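You operate a simulated robot arm through the tools that you are given. There is no shell and no other tool.

You run a simulated robot arm. Do the job below in one go: nothing can be reset, and whatever is moved stays where it is left.

Task
Latch the blue lid and refill the strainer: drain shut, inlet open, vent shut once water shows, outlet open.
Fine: both white latches and the drain before the inlet; the outlet last.

The check looks at the end state, three seconds after you hand in, the way a careful person would. Anything else that was tipped, shoved, dropped, spilled or broken makes it a failure. Lids that push on must go on centred and level and be pressed home; caps that screw on are set level and turned clockwise until they are tight.

Robot
A 6-joint arm with a two-finger parallel gripper, fixed in place. Base frame: the origin is at the foot of the arm, x ahead of it, y to its left, z up. Lengths are in mm, angles in rad, forces in N, time in s.
With the tool pointing down near the work surface it reaches from about 100 to 560 mm from the base axis. Its first joint turns from -1.152 to 1.152 rad. Payload 2.7 kg.
The TCP is the grasp point between the finger pads, 23 mm short of the fingertips. In the tool frame z runs along the fingers and y along their closing line. Largest opening 94 mm; finger width 38, thickness 10; the body of the gripper, 54 by 96 mm, starts 39 mm behind the TCP.
Orientation is told as [roll, pitch, yaw] about the base's x, y, z axes, in that order, counted from this pose: with the fingers straight down and closing along the base's y, the tool's x points along the base's -x, its y along +y and its z along -z.

Tools
- The arm moves only by the tool nudge_tool. Its argument "commands" is a list of rows, each a list of 7 numbers: the turn, a rotation vector about the base's x, y, z in units of 8 degrees (1.0 is 8 degrees), then the shift along the base's x, y, z in units of 40 mm (1.0 is 40 mm), then the opening, from 0 (shut) to 1 (fully open). In form: [[rx, ry, rz, x, y, z, claw], ...]. A call has 1 to 20 rows; each row shifts and turns the commanded pose from where the row before left it. A call with a number of a shift or a turn outside -1 to 1 is refused whole. A row lasts 0.2 s, in which the tool goes at most 50 mm and 0.15 rad; a call with a longer step from one row to the next is refused whole, and so is a gripper value outside its range. Where a pose cannot be reached the arm comes as near as it can. A force on the tool above 90 N (or 10 N above the force at the start of the call, whichever is more), or a blocked arm, ends the call early, and 0.2 s more pass. Each finger travels about 45 mm/s and halts on what it meets, pressing with about 25 N; the grip force reading is that of the motor and also rises with nothing between the fingers. The clock runs only during rows and for 0.2 s after the last one: add rows that do not move to give the fingers time. It gives the time, the measured TCP pose, the force on the tool (base axes), the opening and the grip force at its end, in the units of the frame above (readings bear some noise), with the torque about the TCP (base axes, N m) and any sound that the robot's microphone picked up.
- Cameras (640 x 400 px; columns grow to the right, rows downward): "scene" is fixed at [80.8, -421.1, 1402.9]; the picture's right is [0.83, -0.56, 0.00], its down [-0.33, -0.48, -0.81] and it looks along [0.45, 0.67, -0.58] (base axes); focal length 273 px, centre (320, 200). "wrist" rides on the gripper at [86, 16, -74] in the tool frame; the picture's right is [-0.18, 0.98, 0.00], its down [-0.58, -0.11, -0.81] and it looks along [-0.79, -0.15, 0.59] (tool axes); focal length 243 px, centre (320, 200). There is no depth. A picture from a camera that has moved, and an enlarged one, comes with that camera's place and axes in the base frame and with its lens. The place of the scene camera against the robot may be out by one fixed shift of up to 12 mm in any direction.
- snapshot(camera): a new picture of that camera. It takes no simulated time.
- inspect(camera, box): a new picture of the part [left, top, right, bottom] of that camera's present view, enlarged. It takes no simulated time.
- finish_job(): hands the job in; it is judged then, once.

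Nothing tells you positions but the pictures and the camera data. Unless the task says otherwise, let go and move clear before handing in.

The tools are called after "Call:" as a command line: name --pt "numbers of a row" for each row, then --argument value for the rest, lists and objects as JSON in quotes. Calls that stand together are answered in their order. nudge_tool: Moves the arm, as the interface text tells. Its arguments: {"type":"object","properties":{"commands":{"type":"array","items":{"type":"array","items":{"type":"number"}}}},"required":["commands"]} The other tools are called the same way: snapshot (camera) takes a picture; inspect (camera, box) takes an enlarged picture of a part of a camera's view; finish_job () hands the job in.

At the start:

```text
time: 0.0
ee_pos: [266.1, 225.4, 1218.7]
tool_rot: [0.001, 0.0, 0.0]
contact_force: [0.4, 0.3, 0.1]
ft_torque: [-0.05, 0.02, -0.02]
finger_gap: 93.8
grip_force: 0.0
```

scene: 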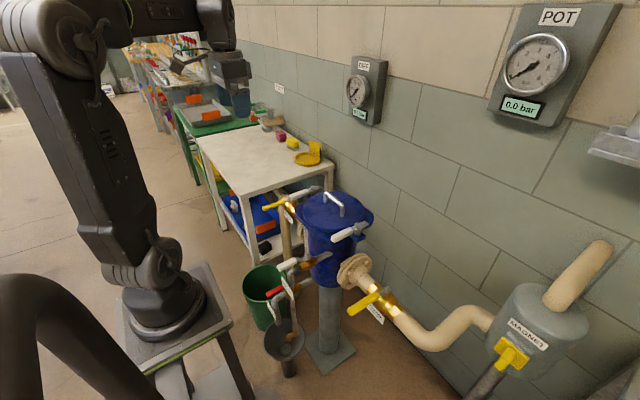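
wrist: 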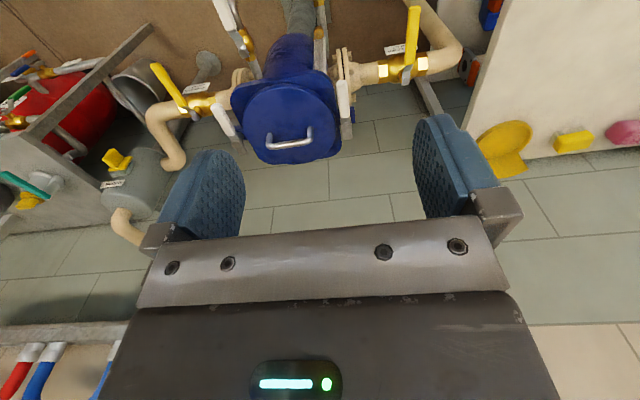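

I see a blue strainer vessel with a lid, white latches, yellow valve handles and a red handle. I'll look closer before moving.

Call:
inspect --camera "scene" --box '[230, 170, 420, 290]'

Call:
inspect --camera "scene" --box '[230, 240, 420, 380]'

Call:
inspect --camera "wrist" --box '[140, 0, 480, 170]'

Call:
inspect --camera "scene" --box '[320, 40, 420, 140]'

Call:
inspect --camera "scene" --box '[480, 0, 640, 140]'

Call:
inspect --camera "scene" --box '[330, 220, 620, 400]'

```text
3.33 times, centred on (325, 230) of scene
camera zoom: at [80.8, -421.1, 1402.9], right [0.83, -0.56, 0.0], down [-0.33, -0.48, -0.81], along [0.45, 0.67, -0.58], focal length 910 px, centre (303, 100)
```

zoom: 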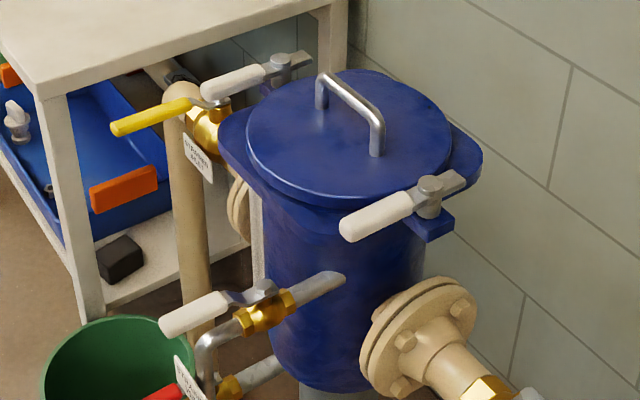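

```text
2.86 times, centred on (325, 310) of scene
camera zoom: at [80.8, -421.1, 1402.9], right [0.83, -0.56, 0.0], down [-0.33, -0.48, -0.81], along [0.45, 0.67, -0.58], focal length 780 px, centre (306, -114)
```

zoom: 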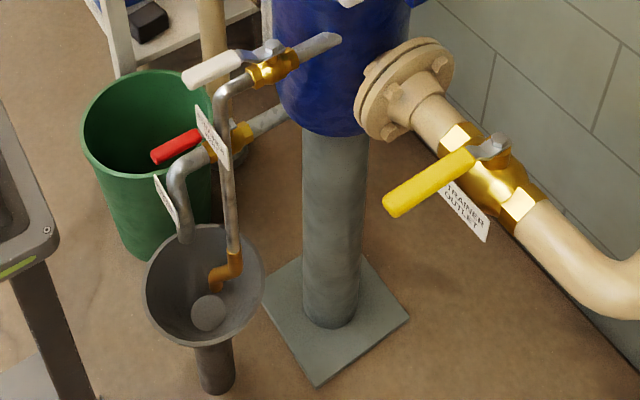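

```text
1.88 times, centred on (310, 85) of wrist
camera zoom: at [180.3, 241.5, 1292.8], right [0.18, 0.98, 0.0], down [0.58, -0.11, 0.81], along [0.79, -0.15, -0.59], focal length 457 px, centre (339, 416)
```

zoom: 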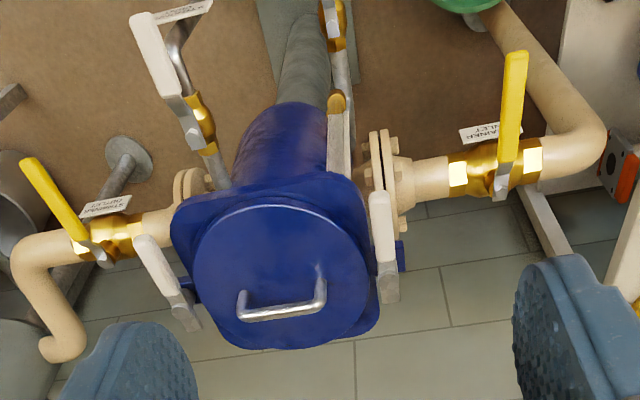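

```text
4.00 times, centred on (370, 90) of scene
camera zoom: at [80.8, -421.1, 1402.9], right [0.83, -0.56, 0.0], down [-0.33, -0.48, -0.81], along [0.45, 0.67, -0.58], focal length 1092 px, centre (120, 640)
```

zoom: 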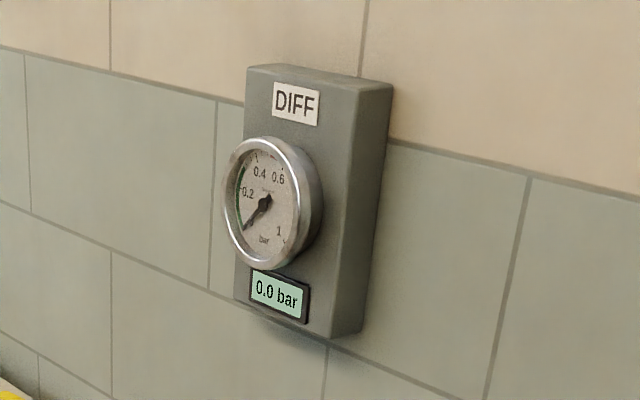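

```text
2.86 times, centred on (560, 70) of scene
camera zoom: at [80.8, -421.1, 1402.9], right [0.83, -0.56, 0.0], down [-0.33, -0.48, -0.81], along [0.45, 0.67, -0.58], focal length 780 px, centre (-366, 571)
```

zoom: 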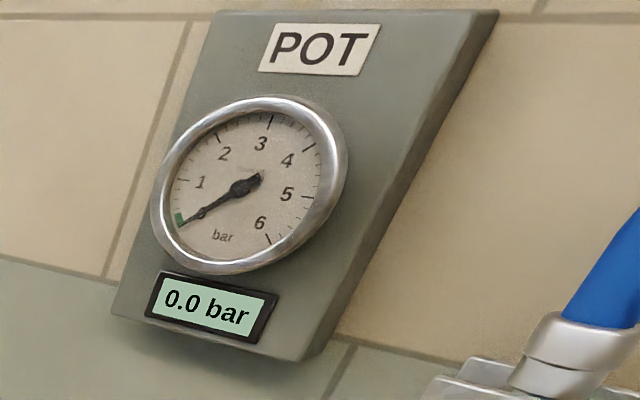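

```text
2.21 times, centred on (475, 310) of scene
camera zoom: at [80.8, -421.1, 1402.9], right [0.83, -0.56, 0.0], down [-0.33, -0.48, -0.81], along [0.45, 0.67, -0.58], focal length 603 px, centre (-22, -43)
```

zoom: 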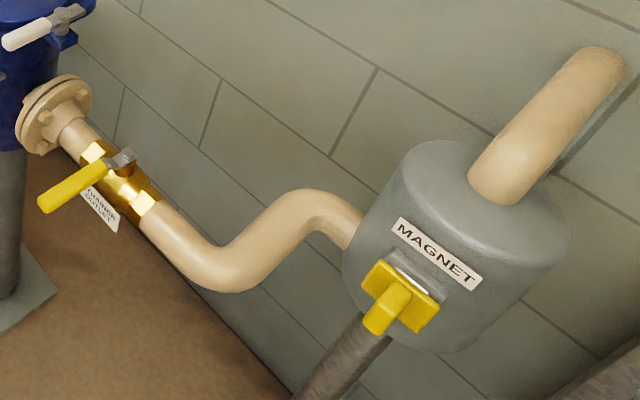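

I take the lid to be at about (495, 116, 865), with latches on both ±y sides. I take the vent (white) and drain (red) to be on the −x side, and the yellow inlet on +y and outlet on −y. I'll lower the wrist camera for closer looks.

Call:
nudge_tool --pt "0 0 0 0.05 -0.68 -0.87 1" --pt "0 0 0 0.05 -0.68 -0.87 1" --pt "0 0 0 0.05 -0.68 -0.87 1" --pt "0 0 0 0.05 -0.68 -0.87 1" --pt "0 0 0 0 0 0 1"

Call:
snapshot --camera "wrist"

Call:
inspect --camera "wrist" --box '[160, 0, 480, 200]'

Call:
snapshot --camera "scene"

```text
time: 1.2
ee_pos: [273.9, 116.4, 1078.4]
tool_rot: [0.004, 0.0, 0.001]
contact_force: [-0.8, -0.3, -0.2]
ft_torque: [0.03, -0.01, 0.05]
finger_gap: 94.0
grip_force: 0.2
```

```text
taken
camera wrist: at [187.9, 132.4, 1154.0], right [0.18, 0.98, 0.0], down [0.58, -0.11, 0.81], along [0.79, -0.15, -0.59], focal length 243 px, centre (320, 200)
```

wrist: 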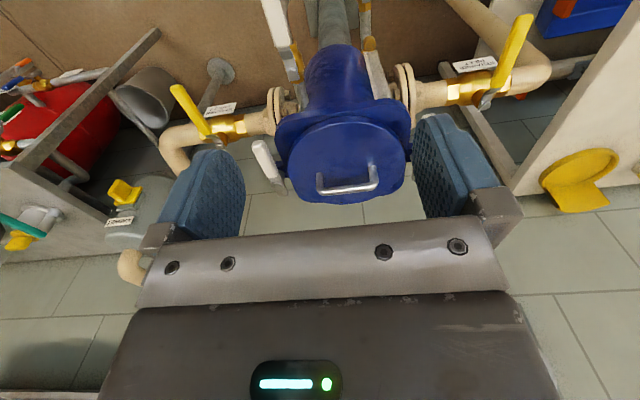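

```text
2.00 times, centred on (320, 100) of wrist
camera zoom: at [187.9, 132.4, 1154.0], right [0.18, 0.98, 0.0], down [0.58, -0.11, 0.81], along [0.79, -0.15, -0.59], focal length 485 px, centre (320, 400)
```

zoom: 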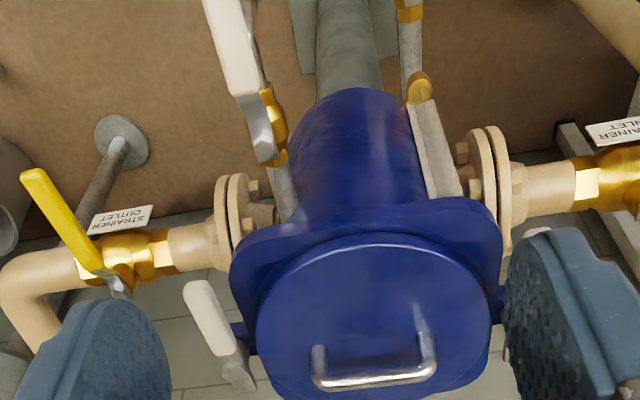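

```text
taken
```

scene: 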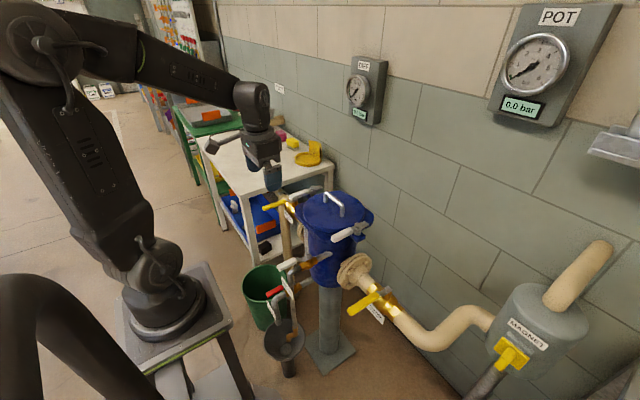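

The latches look like swing tongues on lugs each side of the lid. I'll move to look at the −y latch up close.

Call:
nudge_tool --pt "0 0 0 0.56 -0.73 -0.44 1" --pt "0 0 0 0.56 -0.73 -0.44 1" --pt "0 0 0 0.56 -0.73 -0.44 1" --pt "0 0 0 0.56 -0.73 -0.44 1" --pt "0 0 0 0 0 0 1"

Call:
snapshot --camera "wrist"

Call:
inspect --camera "wrist" --box '[200, 40, 440, 200]'

Call:
snapshot --camera "scene"

```text
time: 2.4
ee_pos: [364.1, -1.8, 1009.5]
tool_rot: [0.001, 0.001, -0.001]
contact_force: [-0.1, -0.1, -0.7]
ft_torque: [0.01, 0.01, -0.01]
finger_gap: 94.3
grip_force: 0.0
```

```text
taken
camera wrist: at [277.4, 14.8, 1083.1], right [0.18, 0.98, 0.0], down [0.58, -0.11, 0.81], along [0.79, -0.15, -0.59], focal length 243 px, centre (320, 200)
```

wrist: 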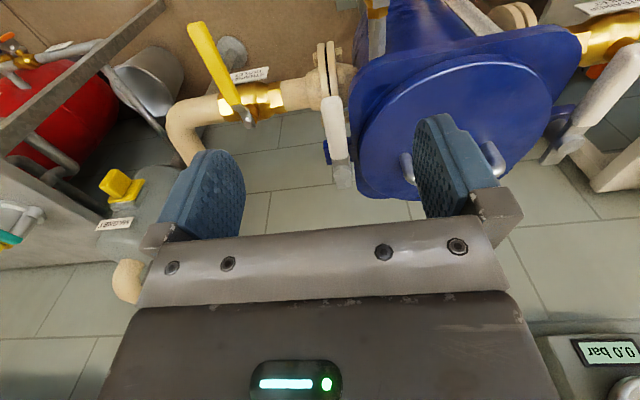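

```text
2.50 times, centred on (320, 120) of wrist
camera zoom: at [277.4, 14.8, 1083.1], right [0.18, 0.98, 0.0], down [0.58, -0.11, 0.81], along [0.79, -0.15, -0.59], focal length 606 px, centre (320, 400)
```

zoom: 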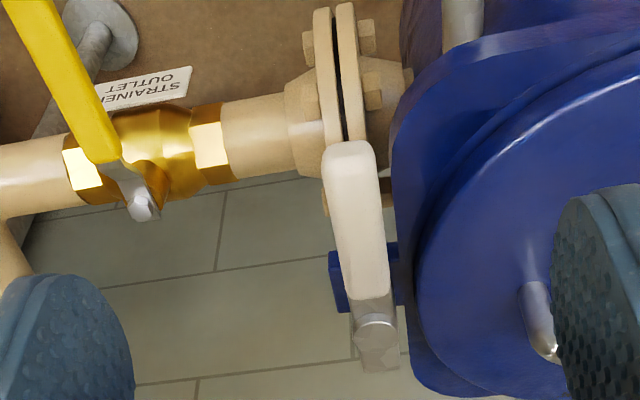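

```text
taken
```

scene: 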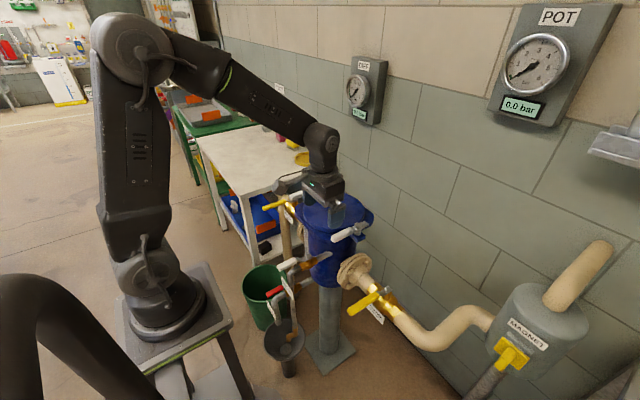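

I put the latch pivot for −y at roughly (490, 3, 880), the inlet stem near (485, 381, 750) and the outlet near (490, −144, 750). The vent stem is near (360, 60, 750). Next I look at the vent and drain from further back.

Call:
nudge_tool --pt "0 0 0 -0.84 0.39 -0.31 1" --pt "0 0 0 -0.84 0.39 -0.31 1" --pt "0 0 0 -0.84 0.39 -0.31 1" --pt "0 0 0 -0.84 0.39 -0.31 1" --pt "0 0 0 0 0 0 1"

Call:
snapshot --camera "wrist"

Call:
inspect --camera "wrist" --box '[180, 0, 460, 180]'

Call:
snapshot --camera "scene"

```text
time: 3.6
ee_pos: [229.2, 61.6, 959.9]
tool_rot: [0.001, 0.0, 0.0]
contact_force: [-0.6, 0.7, 1.0]
ft_torque: [0.02, -0.02, -0.02]
finger_gap: 93.8
grip_force: 0.0
```

```text
taken
camera wrist: at [143.4, 77.9, 1033.8], right [0.18, 0.98, 0.0], down [0.58, -0.11, 0.81], along [0.79, -0.15, -0.59], focal length 243 px, centre (320, 200)
```

wrist: 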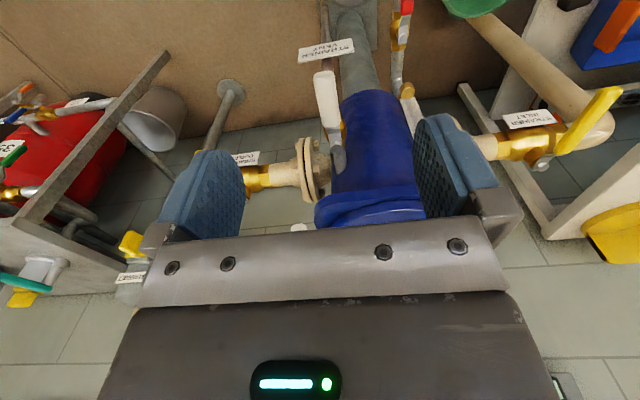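

```text
2.22 times, centred on (320, 90) of wrist
camera zoom: at [143.4, 77.9, 1033.8], right [0.18, 0.98, 0.0], down [0.58, -0.11, 0.81], along [0.79, -0.15, -0.59], focal length 539 px, centre (320, 444)
```

zoom: 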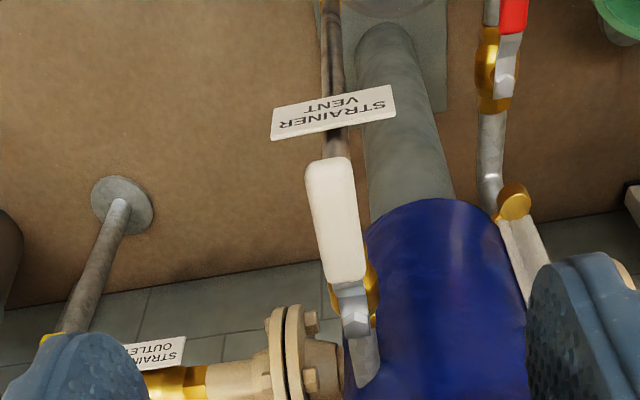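

```text
taken
```

scene: 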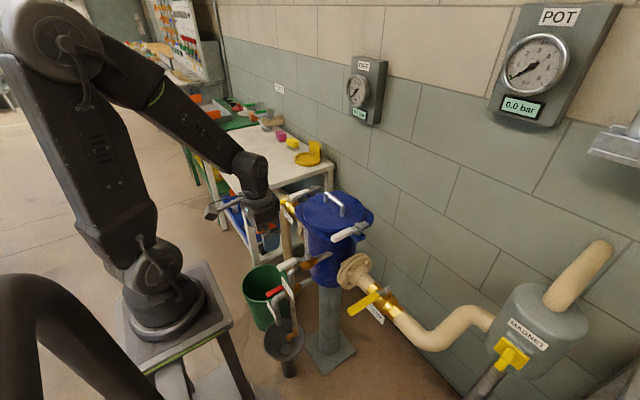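

The vent (tagged STRAINER VENT) has its handle along its pipe, so it is open. The red drain handle sits lower on the +y side, so I move to see it.

Call:
nudge_tool --pt "0 0 0 -0.3 0.86 -0.3 1" --pt "0 0 0 -0.3 0.86 -0.3 1" --pt "0 0 0 -0.3 0.86 -0.3 1" --pt "0 0 0 -0.3 0.86 -0.3 1" --pt "0 0 0 0 0 0 1"

Call:
snapshot --camera "wrist"

Call:
inspect --camera "wrist" --box '[200, 0, 440, 160]'

Call:
inspect --camera "scene" --box '[240, 240, 340, 340]'

```text
time: 4.8
ee_pos: [180.7, 200.0, 910.1]
tool_rot: [0.0, -0.001, -0.002]
contact_force: [0.6, -0.8, -0.2]
ft_torque: [0.0, 0.0, 0.0]
finger_gap: 94.0
grip_force: 0.0
```

```text
taken
camera wrist: at [95.2, 215.5, 984.2], right [0.18, 0.98, 0.0], down [0.58, -0.11, 0.81], along [0.79, -0.15, -0.59], focal length 243 px, centre (320, 200)
```

wrist: 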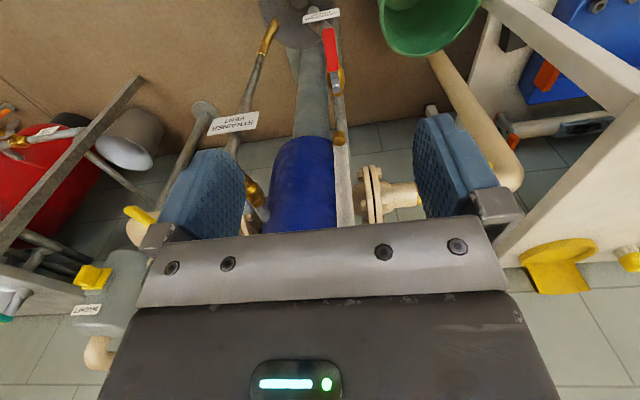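

```text
2.50 times, centred on (320, 80) of wrist
camera zoom: at [95.2, 215.5, 984.2], right [0.18, 0.98, 0.0], down [0.58, -0.11, 0.81], along [0.79, -0.15, -0.59], focal length 606 px, centre (320, 500)
```

zoom: 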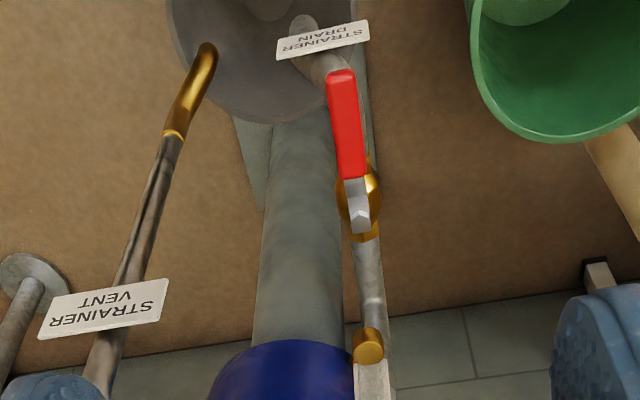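

```text
4.00 times, centred on (290, 290) of scene
camera zoom: at [80.8, -421.1, 1402.9], right [0.83, -0.56, 0.0], down [-0.33, -0.48, -0.81], along [0.45, 0.67, -0.58], focal length 1092 px, centre (440, -160)
```

zoom: 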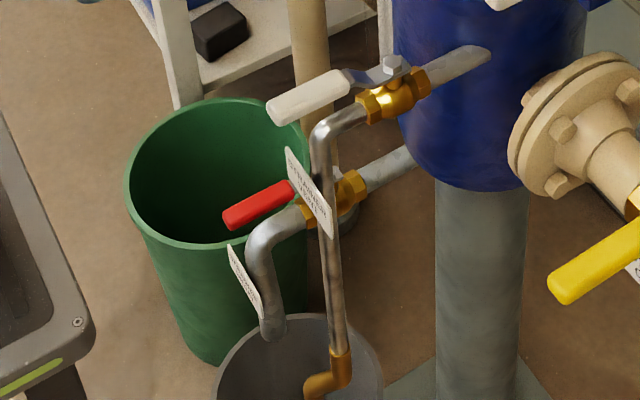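

The drain nut is near (357, 199, 510), with its handle pointing −x along its pipe, so it is open. I now go back to the −y latch and tilt the tool so the camera looks lower, to get heights.

Call:
nudge_tool --pt "0 0 0 0.625 -0.875 0.21 1" --pt "0 0 0 0.625 -0.875 0.21 1" --pt "0 0 0 0.625 -0.875 0.21 1" --pt "0 -1 0 0.625 -0.875 0.21 1" --pt "0 -1 0 0.625 -0.875 0.21 1" --pt "0 -1 0 0.625 -0.875 0.21 1" --pt "0 0 0 0 0 0 1"

Call:
snapshot --camera "wrist"

Call:
inspect --camera "wrist" --box '[220, 60, 460, 220]'

Call:
snapshot --camera "scene"

```text
time: 6.4
ee_pos: [331.3, -10.0, 959.8]
tool_rot: [-0.001, -0.421, 0.002]
contact_force: [0.7, 0.2, -0.2]
ft_torque: [0.0, -0.02, -0.01]
finger_gap: 94.1
grip_force: 0.0
```

```text
taken
camera wrist: at [222.4, 5.4, 994.1], right [0.17, 0.98, 0.08], down [0.2, -0.11, 0.97], along [0.97, -0.15, -0.22], focal length 243 px, centre (320, 200)
```

wrist: 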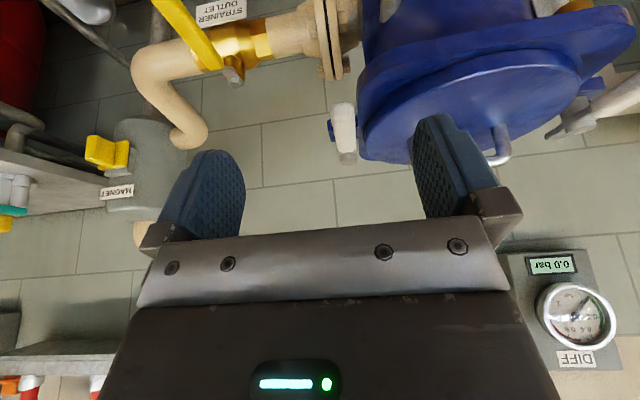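

```text
2.50 times, centred on (340, 140) of wrist
camera zoom: at [222.4, 5.4, 994.1], right [0.17, 0.98, 0.08], down [0.2, -0.11, 0.97], along [0.97, -0.15, -0.22], focal length 606 px, centre (270, 350)
```

zoom: 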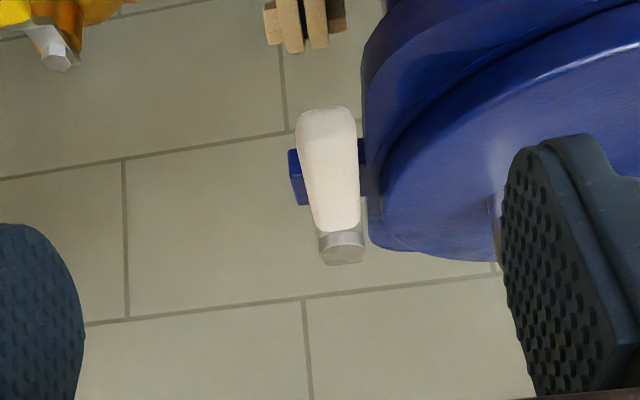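

```text
taken
```

scene: 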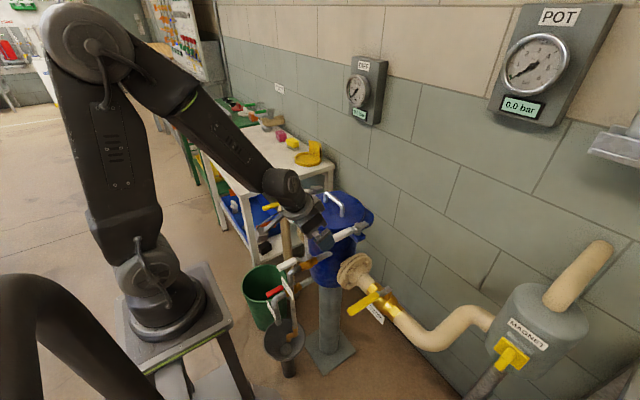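

The −y latch pivot triangulates well at (480, 2.5, 890), with its handle running along −x from about x=460 to 400. I'll straighten the tool, go above that handle and narrow the fingers.

Call:
nudge_tool --pt "0 1 0 0.7 0.1 -0.1 0.8" --pt "0 1 0 0.7 0.1 -0.1 0.6" --pt "0 1 0 0.7 0.1 -0.1 0.45" --pt "0 0 0 0 0 -0.2 0.45" --pt "0 0 0 0 0 -0.2 0.45" --pt "0 0 0 0 0 0 0.45"

Call:
snapshot --camera "wrist"

Call:
inspect --camera "wrist" --box '[220, 100, 420, 230]'

Call:
inspect --camera "scene" --box '[270, 160, 420, 260]'

```text
time: 7.8
ee_pos: [415.1, 2.9, 933.5]
tool_rot: [0.002, 0.001, 0.0]
contact_force: [0.1, 0.1, -0.9]
ft_torque: [-0.01, 0.01, 0.01]
finger_gap: 42.2
grip_force: 0.1
```

```text
taken
camera wrist: at [329.8, 17.7, 1008.1], right [0.18, 0.98, 0.0], down [0.58, -0.11, 0.81], along [0.79, -0.15, -0.59], focal length 243 px, centre (320, 200)
```

wrist: 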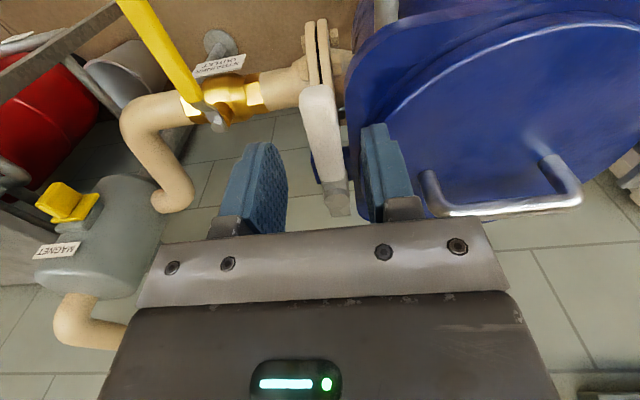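

```text
3.08 times, centred on (320, 165) of wrist
camera zoom: at [329.8, 17.7, 1008.1], right [0.18, 0.98, 0.0], down [0.58, -0.11, 0.81], along [0.79, -0.15, -0.59], focal length 746 px, centre (320, 308)
```

zoom: 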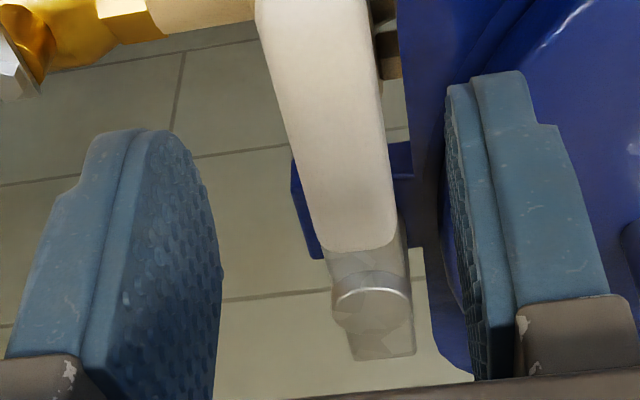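

```text
4.00 times, centred on (345, 210) of scene
camera zoom: at [80.8, -421.1, 1402.9], right [0.83, -0.56, 0.0], down [-0.33, -0.48, -0.81], along [0.45, 0.67, -0.58], focal length 1092 px, centre (220, 160)
```

zoom: 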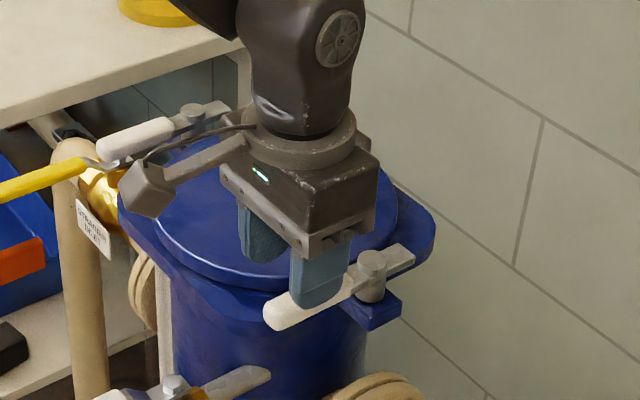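

The handle is between the fingers in plan, with its axis near y≈−2 at x=420. I'll shift slightly and descend around it.

Call:
nudge_tool --pt "0 0 0 0 -0.1 0 0.4" --pt "0 0 0 0 0 -0.4 0.4" --pt "0 0 0 0 0 -0.4 0.4" --pt "0 0 0 0 0 -0.2 0.4" --pt "0 0 0 0 0 0 0.4"

Call:
inspect --camera "wrist" --box '[220, 100, 420, 230]'

Call:
inspect --camera "scene" --box '[270, 160, 420, 260]'

```text
time: 9.0
ee_pos: [415.4, -3.0, 893.1]
tool_rot: [0.002, -0.001, -0.001]
contact_force: [-0.1, 0.6, 0.4]
ft_torque: [-0.01, -0.01, 0.01]
finger_gap: 37.6
grip_force: 0.1
```

```text
3.08 times, centred on (320, 165) of wrist
camera zoom: at [329.7, 13.8, 967.8], right [0.18, 0.98, 0.0], down [0.58, -0.11, 0.81], along [0.79, -0.15, -0.59], focal length 746 px, centre (320, 308)
```

zoom: 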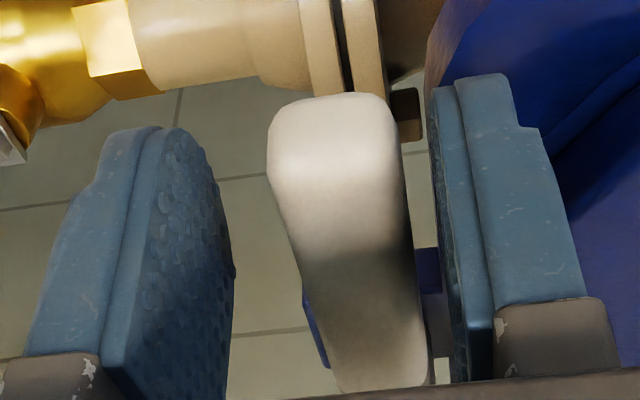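

```text
4.00 times, centred on (345, 210) of scene
camera zoom: at [80.8, -421.1, 1402.9], right [0.83, -0.56, 0.0], down [-0.33, -0.48, -0.81], along [0.45, 0.67, -0.58], focal length 1092 px, centre (220, 160)
```

zoom: 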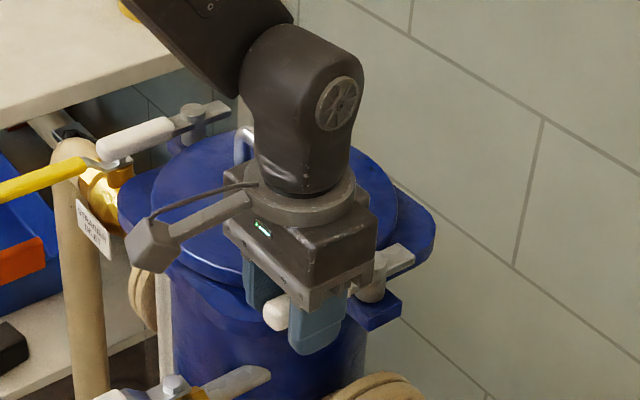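

The handle is straddled. I now close on it gently.

Call:
nudge_tool --pt "0 0 0 0 0.04 0 0.3" --pt "0 0 0 0 0 0 0.2" --pt "0 0 0 0 0 0 0.15" --pt "0 0 0 0 0 0 0.12" --pt "0 0 0 0 0 0 0.12"

Call:
inspect --camera "wrist" --box '[220, 100, 420, 230]'

```text
time: 10.2
ee_pos: [415.7, 1.1, 894.2]
tool_rot: [0.003, 0.001, 0.006]
contact_force: [1.5, 25.5, -5.5]
ft_torque: [0.14, 0.29, 1.82]
finger_gap: 19.8
grip_force: 44.7
```

```text
3.08 times, centred on (320, 165) of wrist
camera zoom: at [329.7, 16.8, 968.1], right [0.18, 0.98, 0.0], down [0.58, -0.11, 0.81], along [0.79, -0.14, -0.59], focal length 746 px, centre (320, 308)
```

zoom: 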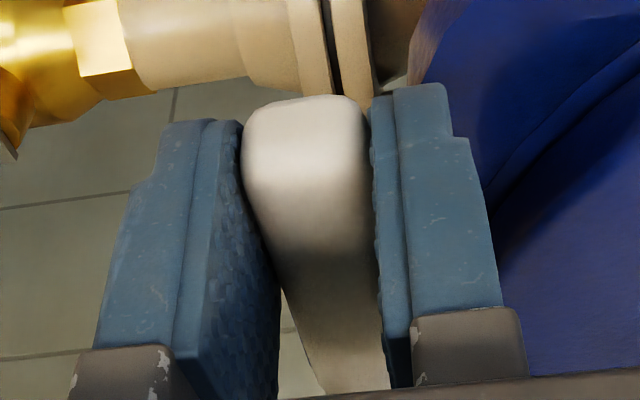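

The handle is gripped. I'll swing it outward (toward −y) a little as a test of direction.

Call:
nudge_tool --pt "0 0 1 0.016 -0.2245 0 0.17" --pt "0 0 1 0.047 -0.22 0 0.17" --pt "0 0 0 0 0 0 0.17"

Call:
inspect --camera "scene" --box '[270, 160, 420, 260]'

```text
time: 11.0
ee_pos: [418.9, -18.5, 893.1]
tool_rot: [0.001, 0.0, 0.281]
contact_force: [10.0, 14.0, -8.4]
ft_torque: [-0.33, 0.79, 0.74]
finger_gap: 19.6
grip_force: 45.0
```

```text
4.00 times, centred on (345, 210) of scene
camera zoom: at [81.1, -420.7, 1403.0], right [0.83, -0.56, 0.0], down [-0.33, -0.48, -0.81], along [0.45, 0.67, -0.58], focal length 1092 px, centre (220, 160)
```

zoom: 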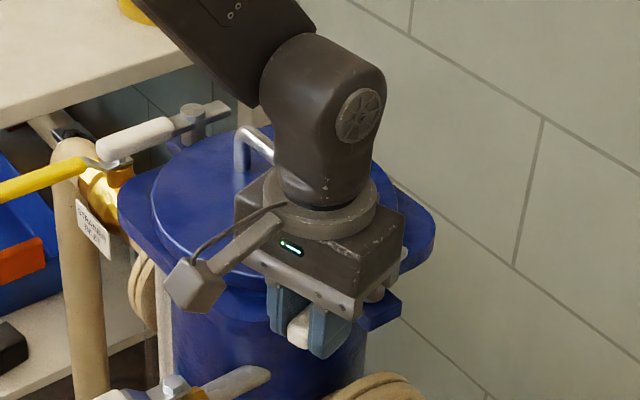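

It turns freely. I continue the swing to about 88°.

Call:
nudge_tool --pt "0 0 1 0.077 -0.21 0 0.17" --pt "0 0 1 0.105 -0.2 0 0.17" --pt "0 0 1 0.132 -0.183 0 0.17" --pt "0 0 1 0.155 -0.16 0 0.17" --pt "0 0 1 0.178 -0.14 0 0.17" --pt "0 0 0 0 0 0 0.17"

Call:
inspect --camera "scene" --box '[270, 160, 420, 260]'

```text
time: 12.4
ee_pos: [443.7, -56.3, 894.0]
tool_rot: [0.001, 0.003, 0.972]
contact_force: [8.5, -32.3, -3.5]
ft_torque: [-0.72, 0.1, -2.0]
finger_gap: 22.1
grip_force: 45.0
```

```text
4.00 times, centred on (345, 210) of scene
camera zoom: at [81.0, -421.9, 1402.6], right [0.83, -0.56, 0.0], down [-0.33, -0.48, -0.81], along [0.45, 0.67, -0.58], focal length 1092 px, centre (220, 160)
```

zoom: 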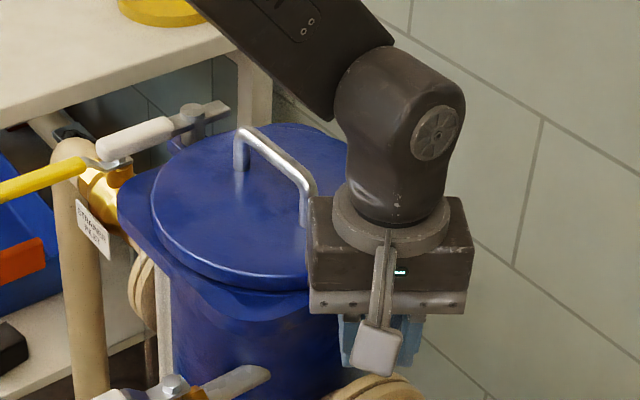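

Call:
snapshot --camera "wrist"

Call:
inspect --camera "wrist" --box '[220, 100, 420, 230]'

```text
taken
camera wrist: at [382.3, -119.1, 968.3], right [-0.71, 0.71, 0.0], down [0.42, 0.42, 0.81], along [0.57, 0.57, -0.59], focal length 243 px, centre (320, 200)
```

wrist: 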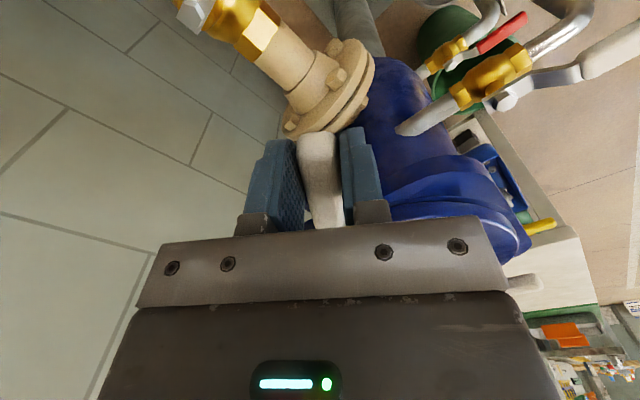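

```text
3.08 times, centred on (320, 165) of wrist
camera zoom: at [382.3, -119.1, 968.3], right [-0.71, 0.71, 0.0], down [0.42, 0.42, 0.81], along [0.57, 0.57, -0.59], focal length 746 px, centre (320, 308)
```

zoom: 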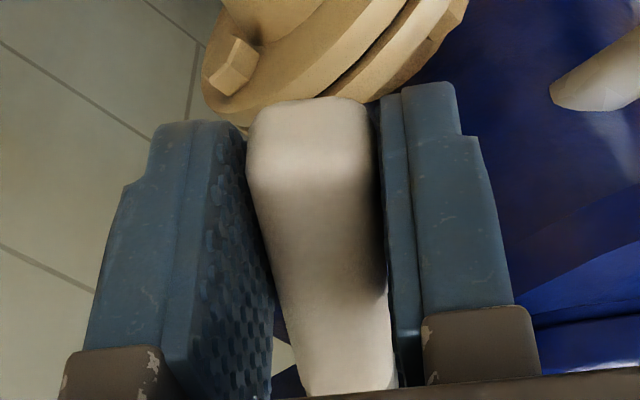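

The handle follows but the grip is over-constrained. I loosen to a near-straddle and continue the swing.

Call:
nudge_tool --pt "0 0 0 0 0 0 0.26" --pt "0 0 0 0 0 0 0.26" --pt "0 0 1 0.195 -0.1125 0 0.26" --pt "0 0 1 0.21 -0.083 0 0.26" --pt "0 0 1 0.218 -0.055 0 0.26" --pt "0 0 1 0.223 -0.025 0 0.26" --pt "0 0 0 0 0 0 0.26"

Call:
inspect --camera "wrist" --box '[220, 100, 420, 230]'

Call:
inspect --camera "scene" --box '[270, 160, 420, 260]'

```text
time: 14.0
ee_pos: [477.7, -63.8, 894.8]
tool_rot: [-0.001, 0.0, 1.539]
contact_force: [1.5, -0.6, 0.5]
ft_torque: [-0.03, -0.06, -0.07]
finger_gap: 25.7
grip_force: 1.4
```

```text
3.08 times, centred on (320, 165) of wrist
camera zoom: at [459.7, -151.1, 967.7], right [-0.98, 0.22, 0.0], down [0.13, 0.58, 0.81], along [0.17, 0.79, -0.59], focal length 746 px, centre (320, 308)
```

zoom: 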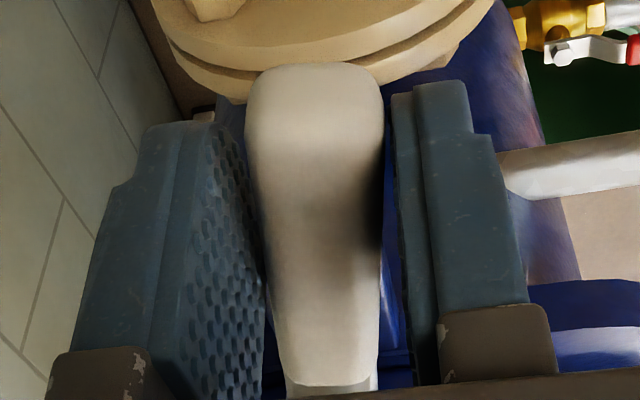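

```text
4.00 times, centred on (345, 210) of scene
camera zoom: at [80.8, -421.1, 1402.9], right [0.83, -0.56, 0.0], down [-0.33, -0.48, -0.81], along [0.45, 0.67, -0.58], focal length 1092 px, centre (220, 160)
```

zoom: 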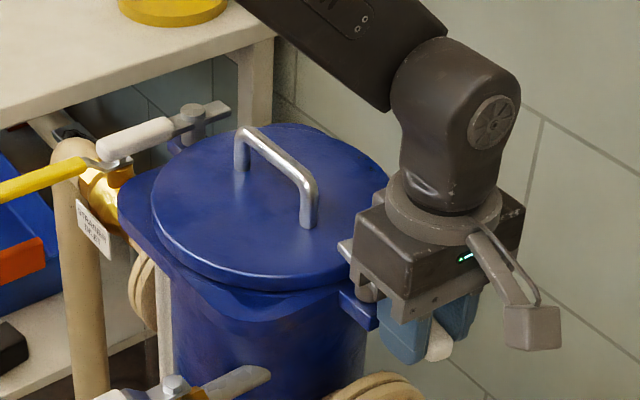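

Nearly there. I push on past 90° to find the stop.

Call:
nudge_tool --pt "0 0 0.5 0.12 0 0 0.26" --pt "0 0 0.5 0.11 0.02 0 0.26" --pt "0 0 0.5 0.11 0.03 0 0.26" --pt "0 0 0 0 0 0 0.26"

Call:
inspect --camera "wrist" --box '[220, 100, 420, 230]'

Call:
inspect --camera "scene" --box '[270, 160, 420, 260]'

```text
time: 15.0
ee_pos: [491.4, -63.6, 893.3]
tool_rot: [0.003, -0.002, 1.743]
contact_force: [-6.1, -2.0, 5.3]
ft_torque: [-0.38, 0.03, -1.46]
finger_gap: 26.0
grip_force: 45.4
```

```text
3.08 times, centred on (320, 165) of wrist
camera zoom: at [490.3, -151.2, 967.8], right [-1.0, 0.01, 0.0], down [0.01, 0.59, 0.81], along [0.01, 0.81, -0.59], focal length 746 px, centre (320, 308)
```

zoom: 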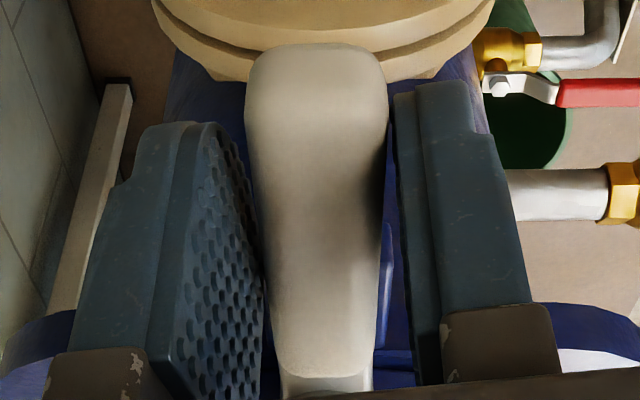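

```text
4.00 times, centred on (345, 210) of scene
camera zoom: at [80.5, -421.1, 1402.9], right [0.83, -0.56, 0.0], down [-0.33, -0.48, -0.81], along [0.45, 0.67, -0.58], focal length 1092 px, centre (220, 160)
```

zoom: 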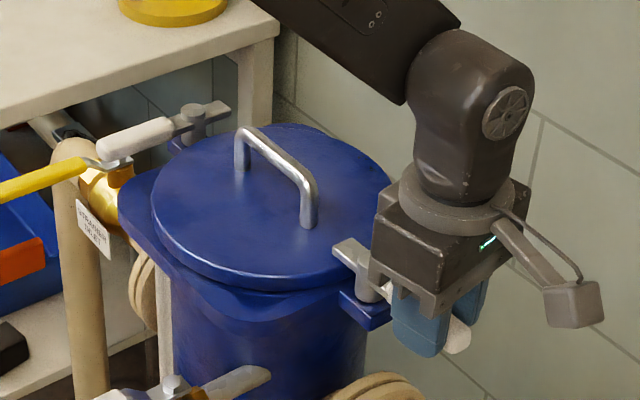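

The tongue is over the lid now. I lift off to check how the latch stands.

Call:
nudge_tool --pt "0 0 0 0 0 0 0.5" --pt "0 0 0 0 0 0 0.5" --pt "0 0 0 0 0 0.9 0.5" --pt "0 0 0 0 0 0.9 0.5" --pt "0 0 0 -0.9 0 0.4 0.5" --pt "0 0 0 -0.9 0 0.4 0.5" --pt "0 0 0 -0.6 0 0 0.5" --pt "0 0 0 0 0 0 0.5"

Call:
snapshot --camera "wrist"

Call:
inspect --camera "scene" --box '[270, 160, 420, 260]'

```text
time: 16.8
ee_pos: [395.5, -62.5, 997.7]
tool_rot: [0.0, -0.001, 1.746]
contact_force: [0.3, -0.1, 0.7]
ft_torque: [0.0, 0.02, 0.01]
finger_gap: 47.1
grip_force: 0.2
```

```text
taken
camera wrist: at [394.3, -150.4, 1072.0], right [-1.0, 0.01, 0.0], down [0.01, 0.59, 0.81], along [0.01, 0.81, -0.59], focal length 243 px, centre (320, 200)
```

wrist: 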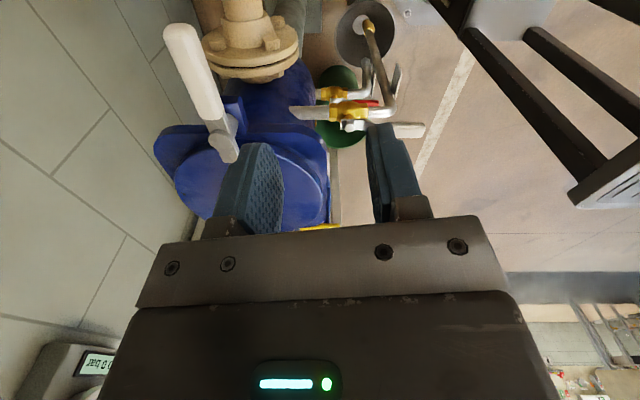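

```text
4.00 times, centred on (345, 210) of scene
camera zoom: at [80.7, -421.1, 1402.9], right [0.83, -0.56, 0.0], down [-0.33, -0.48, -0.81], along [0.45, 0.67, -0.58], focal length 1092 px, centre (220, 160)
```

zoom: 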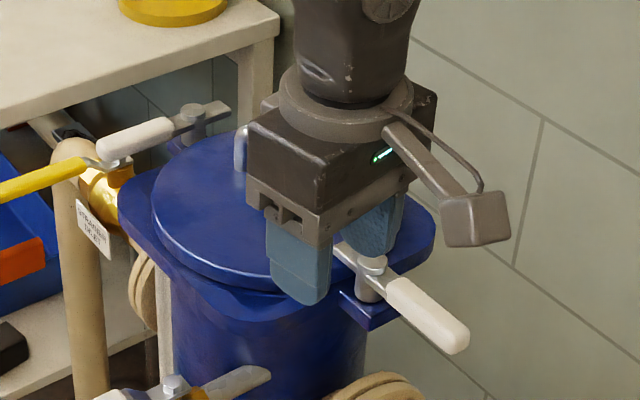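

The −y latch tongue is over the lid and its handle points out. Now I swing over to view the +y latch.

Call:
nudge_tool --pt "0 0 -0.96 -0.106 0.56 0 0.6" --pt "0 0 -0.96 -0.106 0.56 0 0.6" --pt "0 0 -0.96 -0.106 0.56 0 0.6" --pt "0 0 -0.96 -0.106 0.56 0 0.6" --pt "0 0 -0.96 -0.106 0.56 0 0.6" --pt "0 0 -0.96 -0.106 0.56 0 0.6" --pt "0 0 -0.96 -0.106 0.56 0 0.6" --pt "0 0 -0.96 -0.106 0.56 0 0.6" --pt "0 0 -0.96 -0.106 0.56 0 0.6" --pt "0 0 -0.96 -0.106 0.56 0 0.6" --pt "0 0 -0.96 -0.106 0.56 0 0.6" --pt "0 0 -0.96 -0.106 0.56 0 0.6" --pt "0 0 -0.96 -0.106 0.56 0 0.6" --pt "0 0 0 0 0 0 0.6"

Call:
snapshot --camera "wrist"

Call:
inspect --camera "wrist" --box '[200, 60, 440, 220]'

Call:
inspect --camera "scene" --box '[270, 160, 420, 260]'

```text
time: 19.8
ee_pos: [340.4, 228.3, 996.0]
tool_rot: [0.001, 0.001, 0.002]
contact_force: [0.3, -0.4, 0.1]
ft_torque: [0.0, 0.0, 0.01]
finger_gap: 56.3
grip_force: 0.0
```

```text
taken
camera wrist: at [254.4, 244.3, 1070.7], right [0.18, 0.98, 0.0], down [0.58, -0.11, 0.81], along [0.79, -0.15, -0.59], focal length 243 px, centre (320, 200)
```

wrist: 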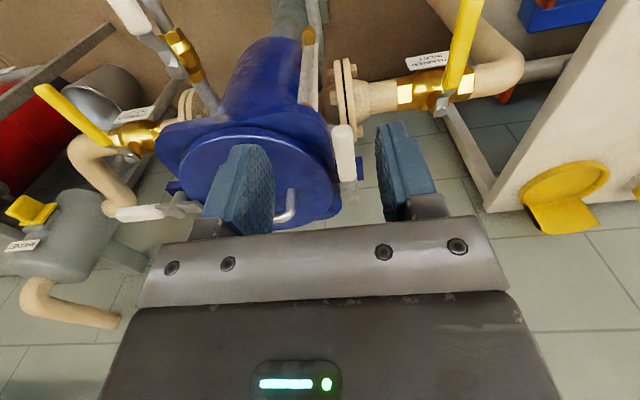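

```text
2.50 times, centred on (320, 140) of wrist
camera zoom: at [254.4, 244.3, 1070.7], right [0.18, 0.98, 0.0], down [0.58, -0.11, 0.81], along [0.79, -0.15, -0.59], focal length 606 px, centre (320, 350)
```

zoom: 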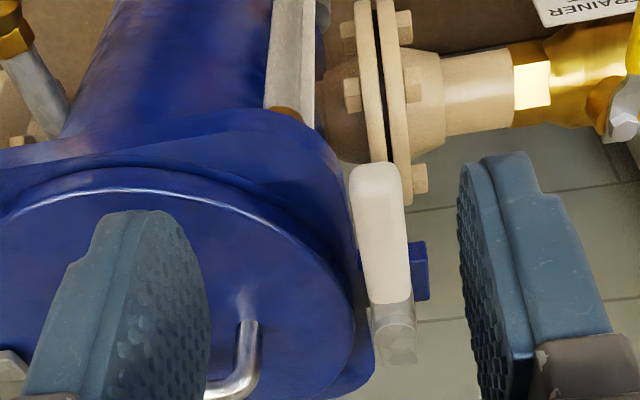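

```text
4.00 times, centred on (345, 210) of scene
camera zoom: at [80.8, -421.1, 1402.9], right [0.83, -0.56, 0.0], down [-0.33, -0.48, -0.81], along [0.45, 0.67, -0.58], focal length 1092 px, centre (220, 160)
```

zoom: 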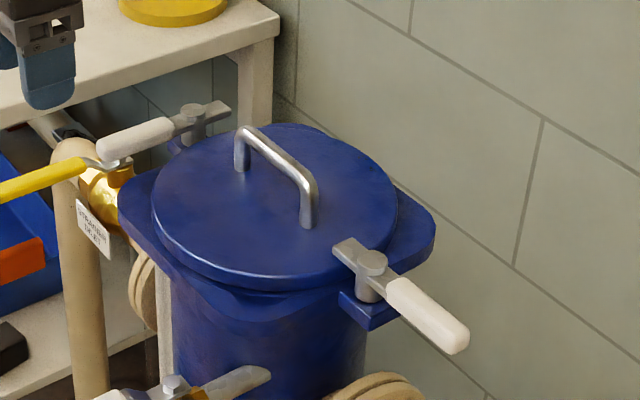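

The +y latch pivot is at about (479, 237, 890), with its handle straight along −x. I descend around that handle.

Call:
nudge_tool --pt "0 0 0 0.663 0.071 -0.4 0.4" --pt "0 0 0 0.663 0.071 -0.4 0.33" --pt "0 0 0 0.663 0.071 -0.4 0.33" --pt "0 0 0 0 0 -0.3 0.33" --pt "0 0 0 0 0 0 0.33"

Call:
inspect --camera "wrist" --box '[220, 100, 420, 230]'

```text
time: 21.0
ee_pos: [419.5, 235.7, 938.3]
tool_rot: [0.0, 0.001, 0.002]
contact_force: [0.3, 0.1, 0.8]
ft_torque: [0.01, -0.03, 0.04]
finger_gap: 30.7
grip_force: 0.0
```

```text
3.08 times, centred on (320, 165) of wrist
camera zoom: at [334.4, 251.9, 1012.5], right [0.18, 0.98, 0.0], down [0.58, -0.11, 0.81], along [0.79, -0.15, -0.59], focal length 746 px, centre (320, 308)
```

zoom: 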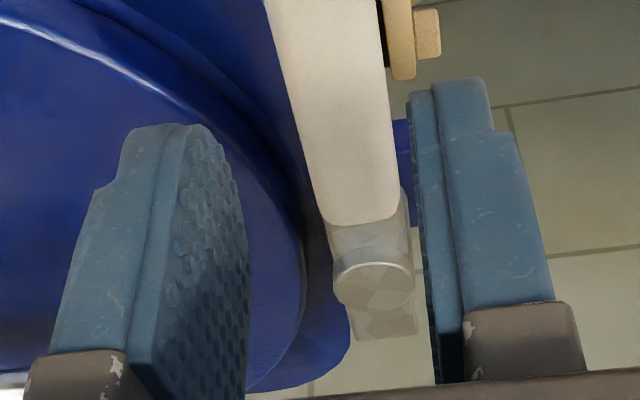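

Call:
nudge_tool --pt "0 0 0 0 0 -0.4 0.33" --pt "0 0 0 0 0 -0.4 0.33" --pt "0 0 0 0 0 -0.3 0.33" --pt "0 0 0 0 0 0 0.33"

Call:
inspect --camera "wrist" --box '[220, 100, 420, 230]'

```text
time: 22.0
ee_pos: [419.7, 235.5, 895.0]
tool_rot: [0.003, -0.001, 0.004]
contact_force: [0.3, 0.2, 0.9]
ft_torque: [-0.02, -0.01, -0.01]
finger_gap: 31.1
grip_force: 0.0
```

```text
3.08 times, centred on (320, 165) of wrist
camera zoom: at [333.9, 251.9, 967.6], right [0.18, 0.98, 0.0], down [0.58, -0.11, 0.81], along [0.79, -0.15, -0.59], focal length 746 px, centre (320, 308)
```

zoom: 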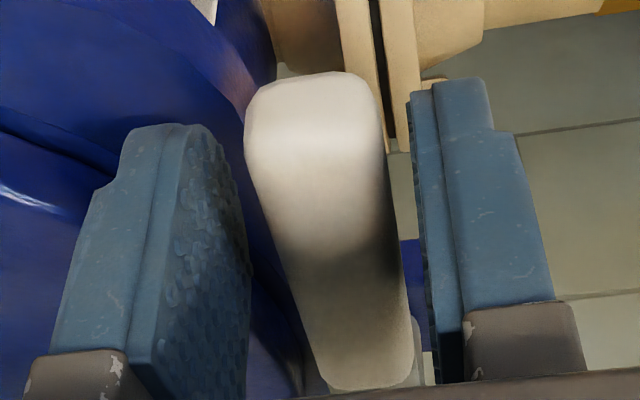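

The handle is straddled freely. I swing it outward toward +y.

Call:
nudge_tool --pt "0 0 0 0 0.02 0 0.27" --pt "0 0 -1 0.0475 0.205 0 0.27" --pt "0 0 -1 0.075 0.19 0 0.27" --pt "0 0 -1 0.0975 0.175 0 0.27" --pt "0 0 -1 0.12 0.155 0 0.27" --pt "0 0 -1 0.14 0.1325 0 0.27" --pt "0 0 -1 0.15 0.1075 0 0.27" --pt "0 0 -1 0.16 0.085 0 0.27" --pt "0 0 0 0 0 0 0.27"

Call:
snapshot --camera "wrist"

Call:
inspect --camera "scene" --box '[270, 160, 420, 260]'

```text
time: 24.0
ee_pos: [451.9, 279.6, 894.5]
tool_rot: [0.001, 0.001, -0.976]
contact_force: [1.1, 1.2, 0.1]
ft_torque: [-0.03, -0.03, 0.05]
finger_gap: 25.8
grip_force: 0.3
```

```text
taken
camera wrist: at [417.5, 360.1, 968.0], right [0.92, 0.4, 0.0], down [0.23, -0.54, 0.81], along [0.32, -0.74, -0.59], focal length 243 px, centre (320, 200)
```

wrist: 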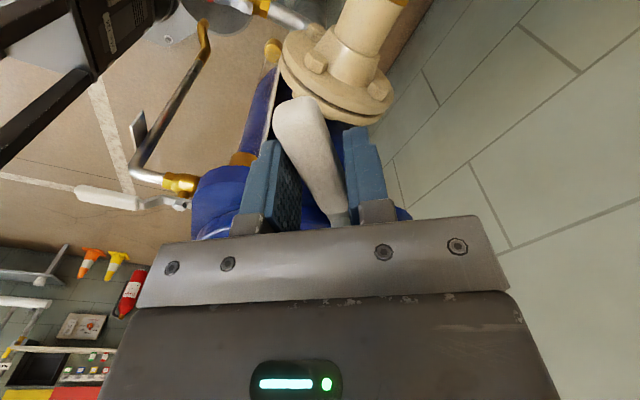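

```text
4.00 times, centred on (345, 210) of scene
camera zoom: at [80.8, -421.1, 1402.9], right [0.83, -0.56, 0.0], down [-0.33, -0.48, -0.81], along [0.45, 0.67, -0.58], focal length 1092 px, centre (220, 160)
```

zoom: 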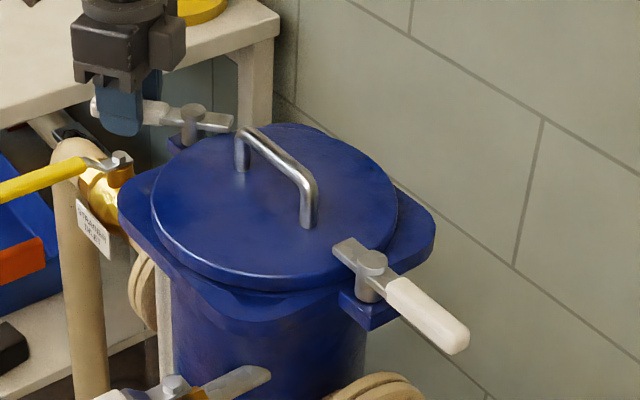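

It follows with some lag. I continue.

Call:
nudge_tool --pt "0 0 -1 0.17 0.0575 0 0.25" --pt "0 0 -1 0.17 0.035 0 0.25" --pt "0 0 -1 0.1675 0.0075 0 0.25" --pt "0 0 -1 0.1625 -0.0175 0 0.25" --pt "0 0 -1 0.155 -0.0375 0 0.25" --pt "0 0 0 0 0 0 0.25"

Call:
snapshot --camera "wrist"

Call:
inspect --camera "scene" --box '[270, 160, 420, 260]'

```text
time: 25.4
ee_pos: [488.6, 279.3, 892.4]
tool_rot: [0.006, -0.003, -1.674]
contact_force: [30.8, -3.8, -5.2]
ft_torque: [0.01, 0.01, 1.19]
finger_gap: 25.2
grip_force: 36.9
```

```text
taken
camera wrist: at [513.3, 362.8, 967.8], right [0.96, -0.28, 0.01], down [-0.17, -0.57, 0.81], along [-0.22, -0.77, -0.59], focal length 243 px, centre (320, 200)
```

wrist: 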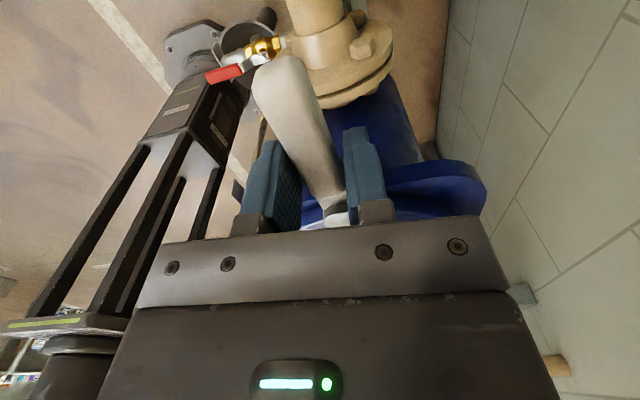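

```text
4.00 times, centred on (345, 210) of scene
camera zoom: at [81.6, -421.2, 1402.9], right [0.83, -0.56, 0.0], down [-0.33, -0.48, -0.81], along [0.45, 0.67, -0.58], focal length 1092 px, centre (220, 160)
```

zoom: 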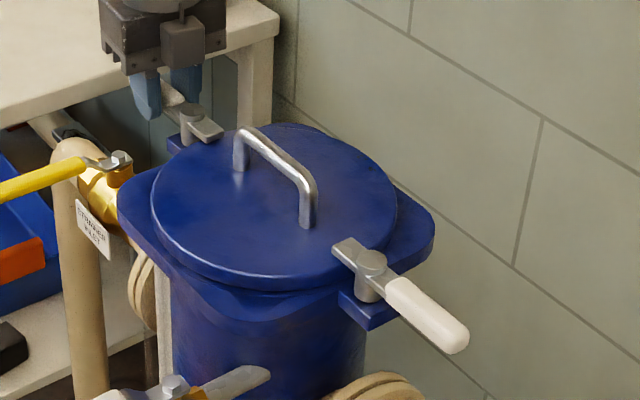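

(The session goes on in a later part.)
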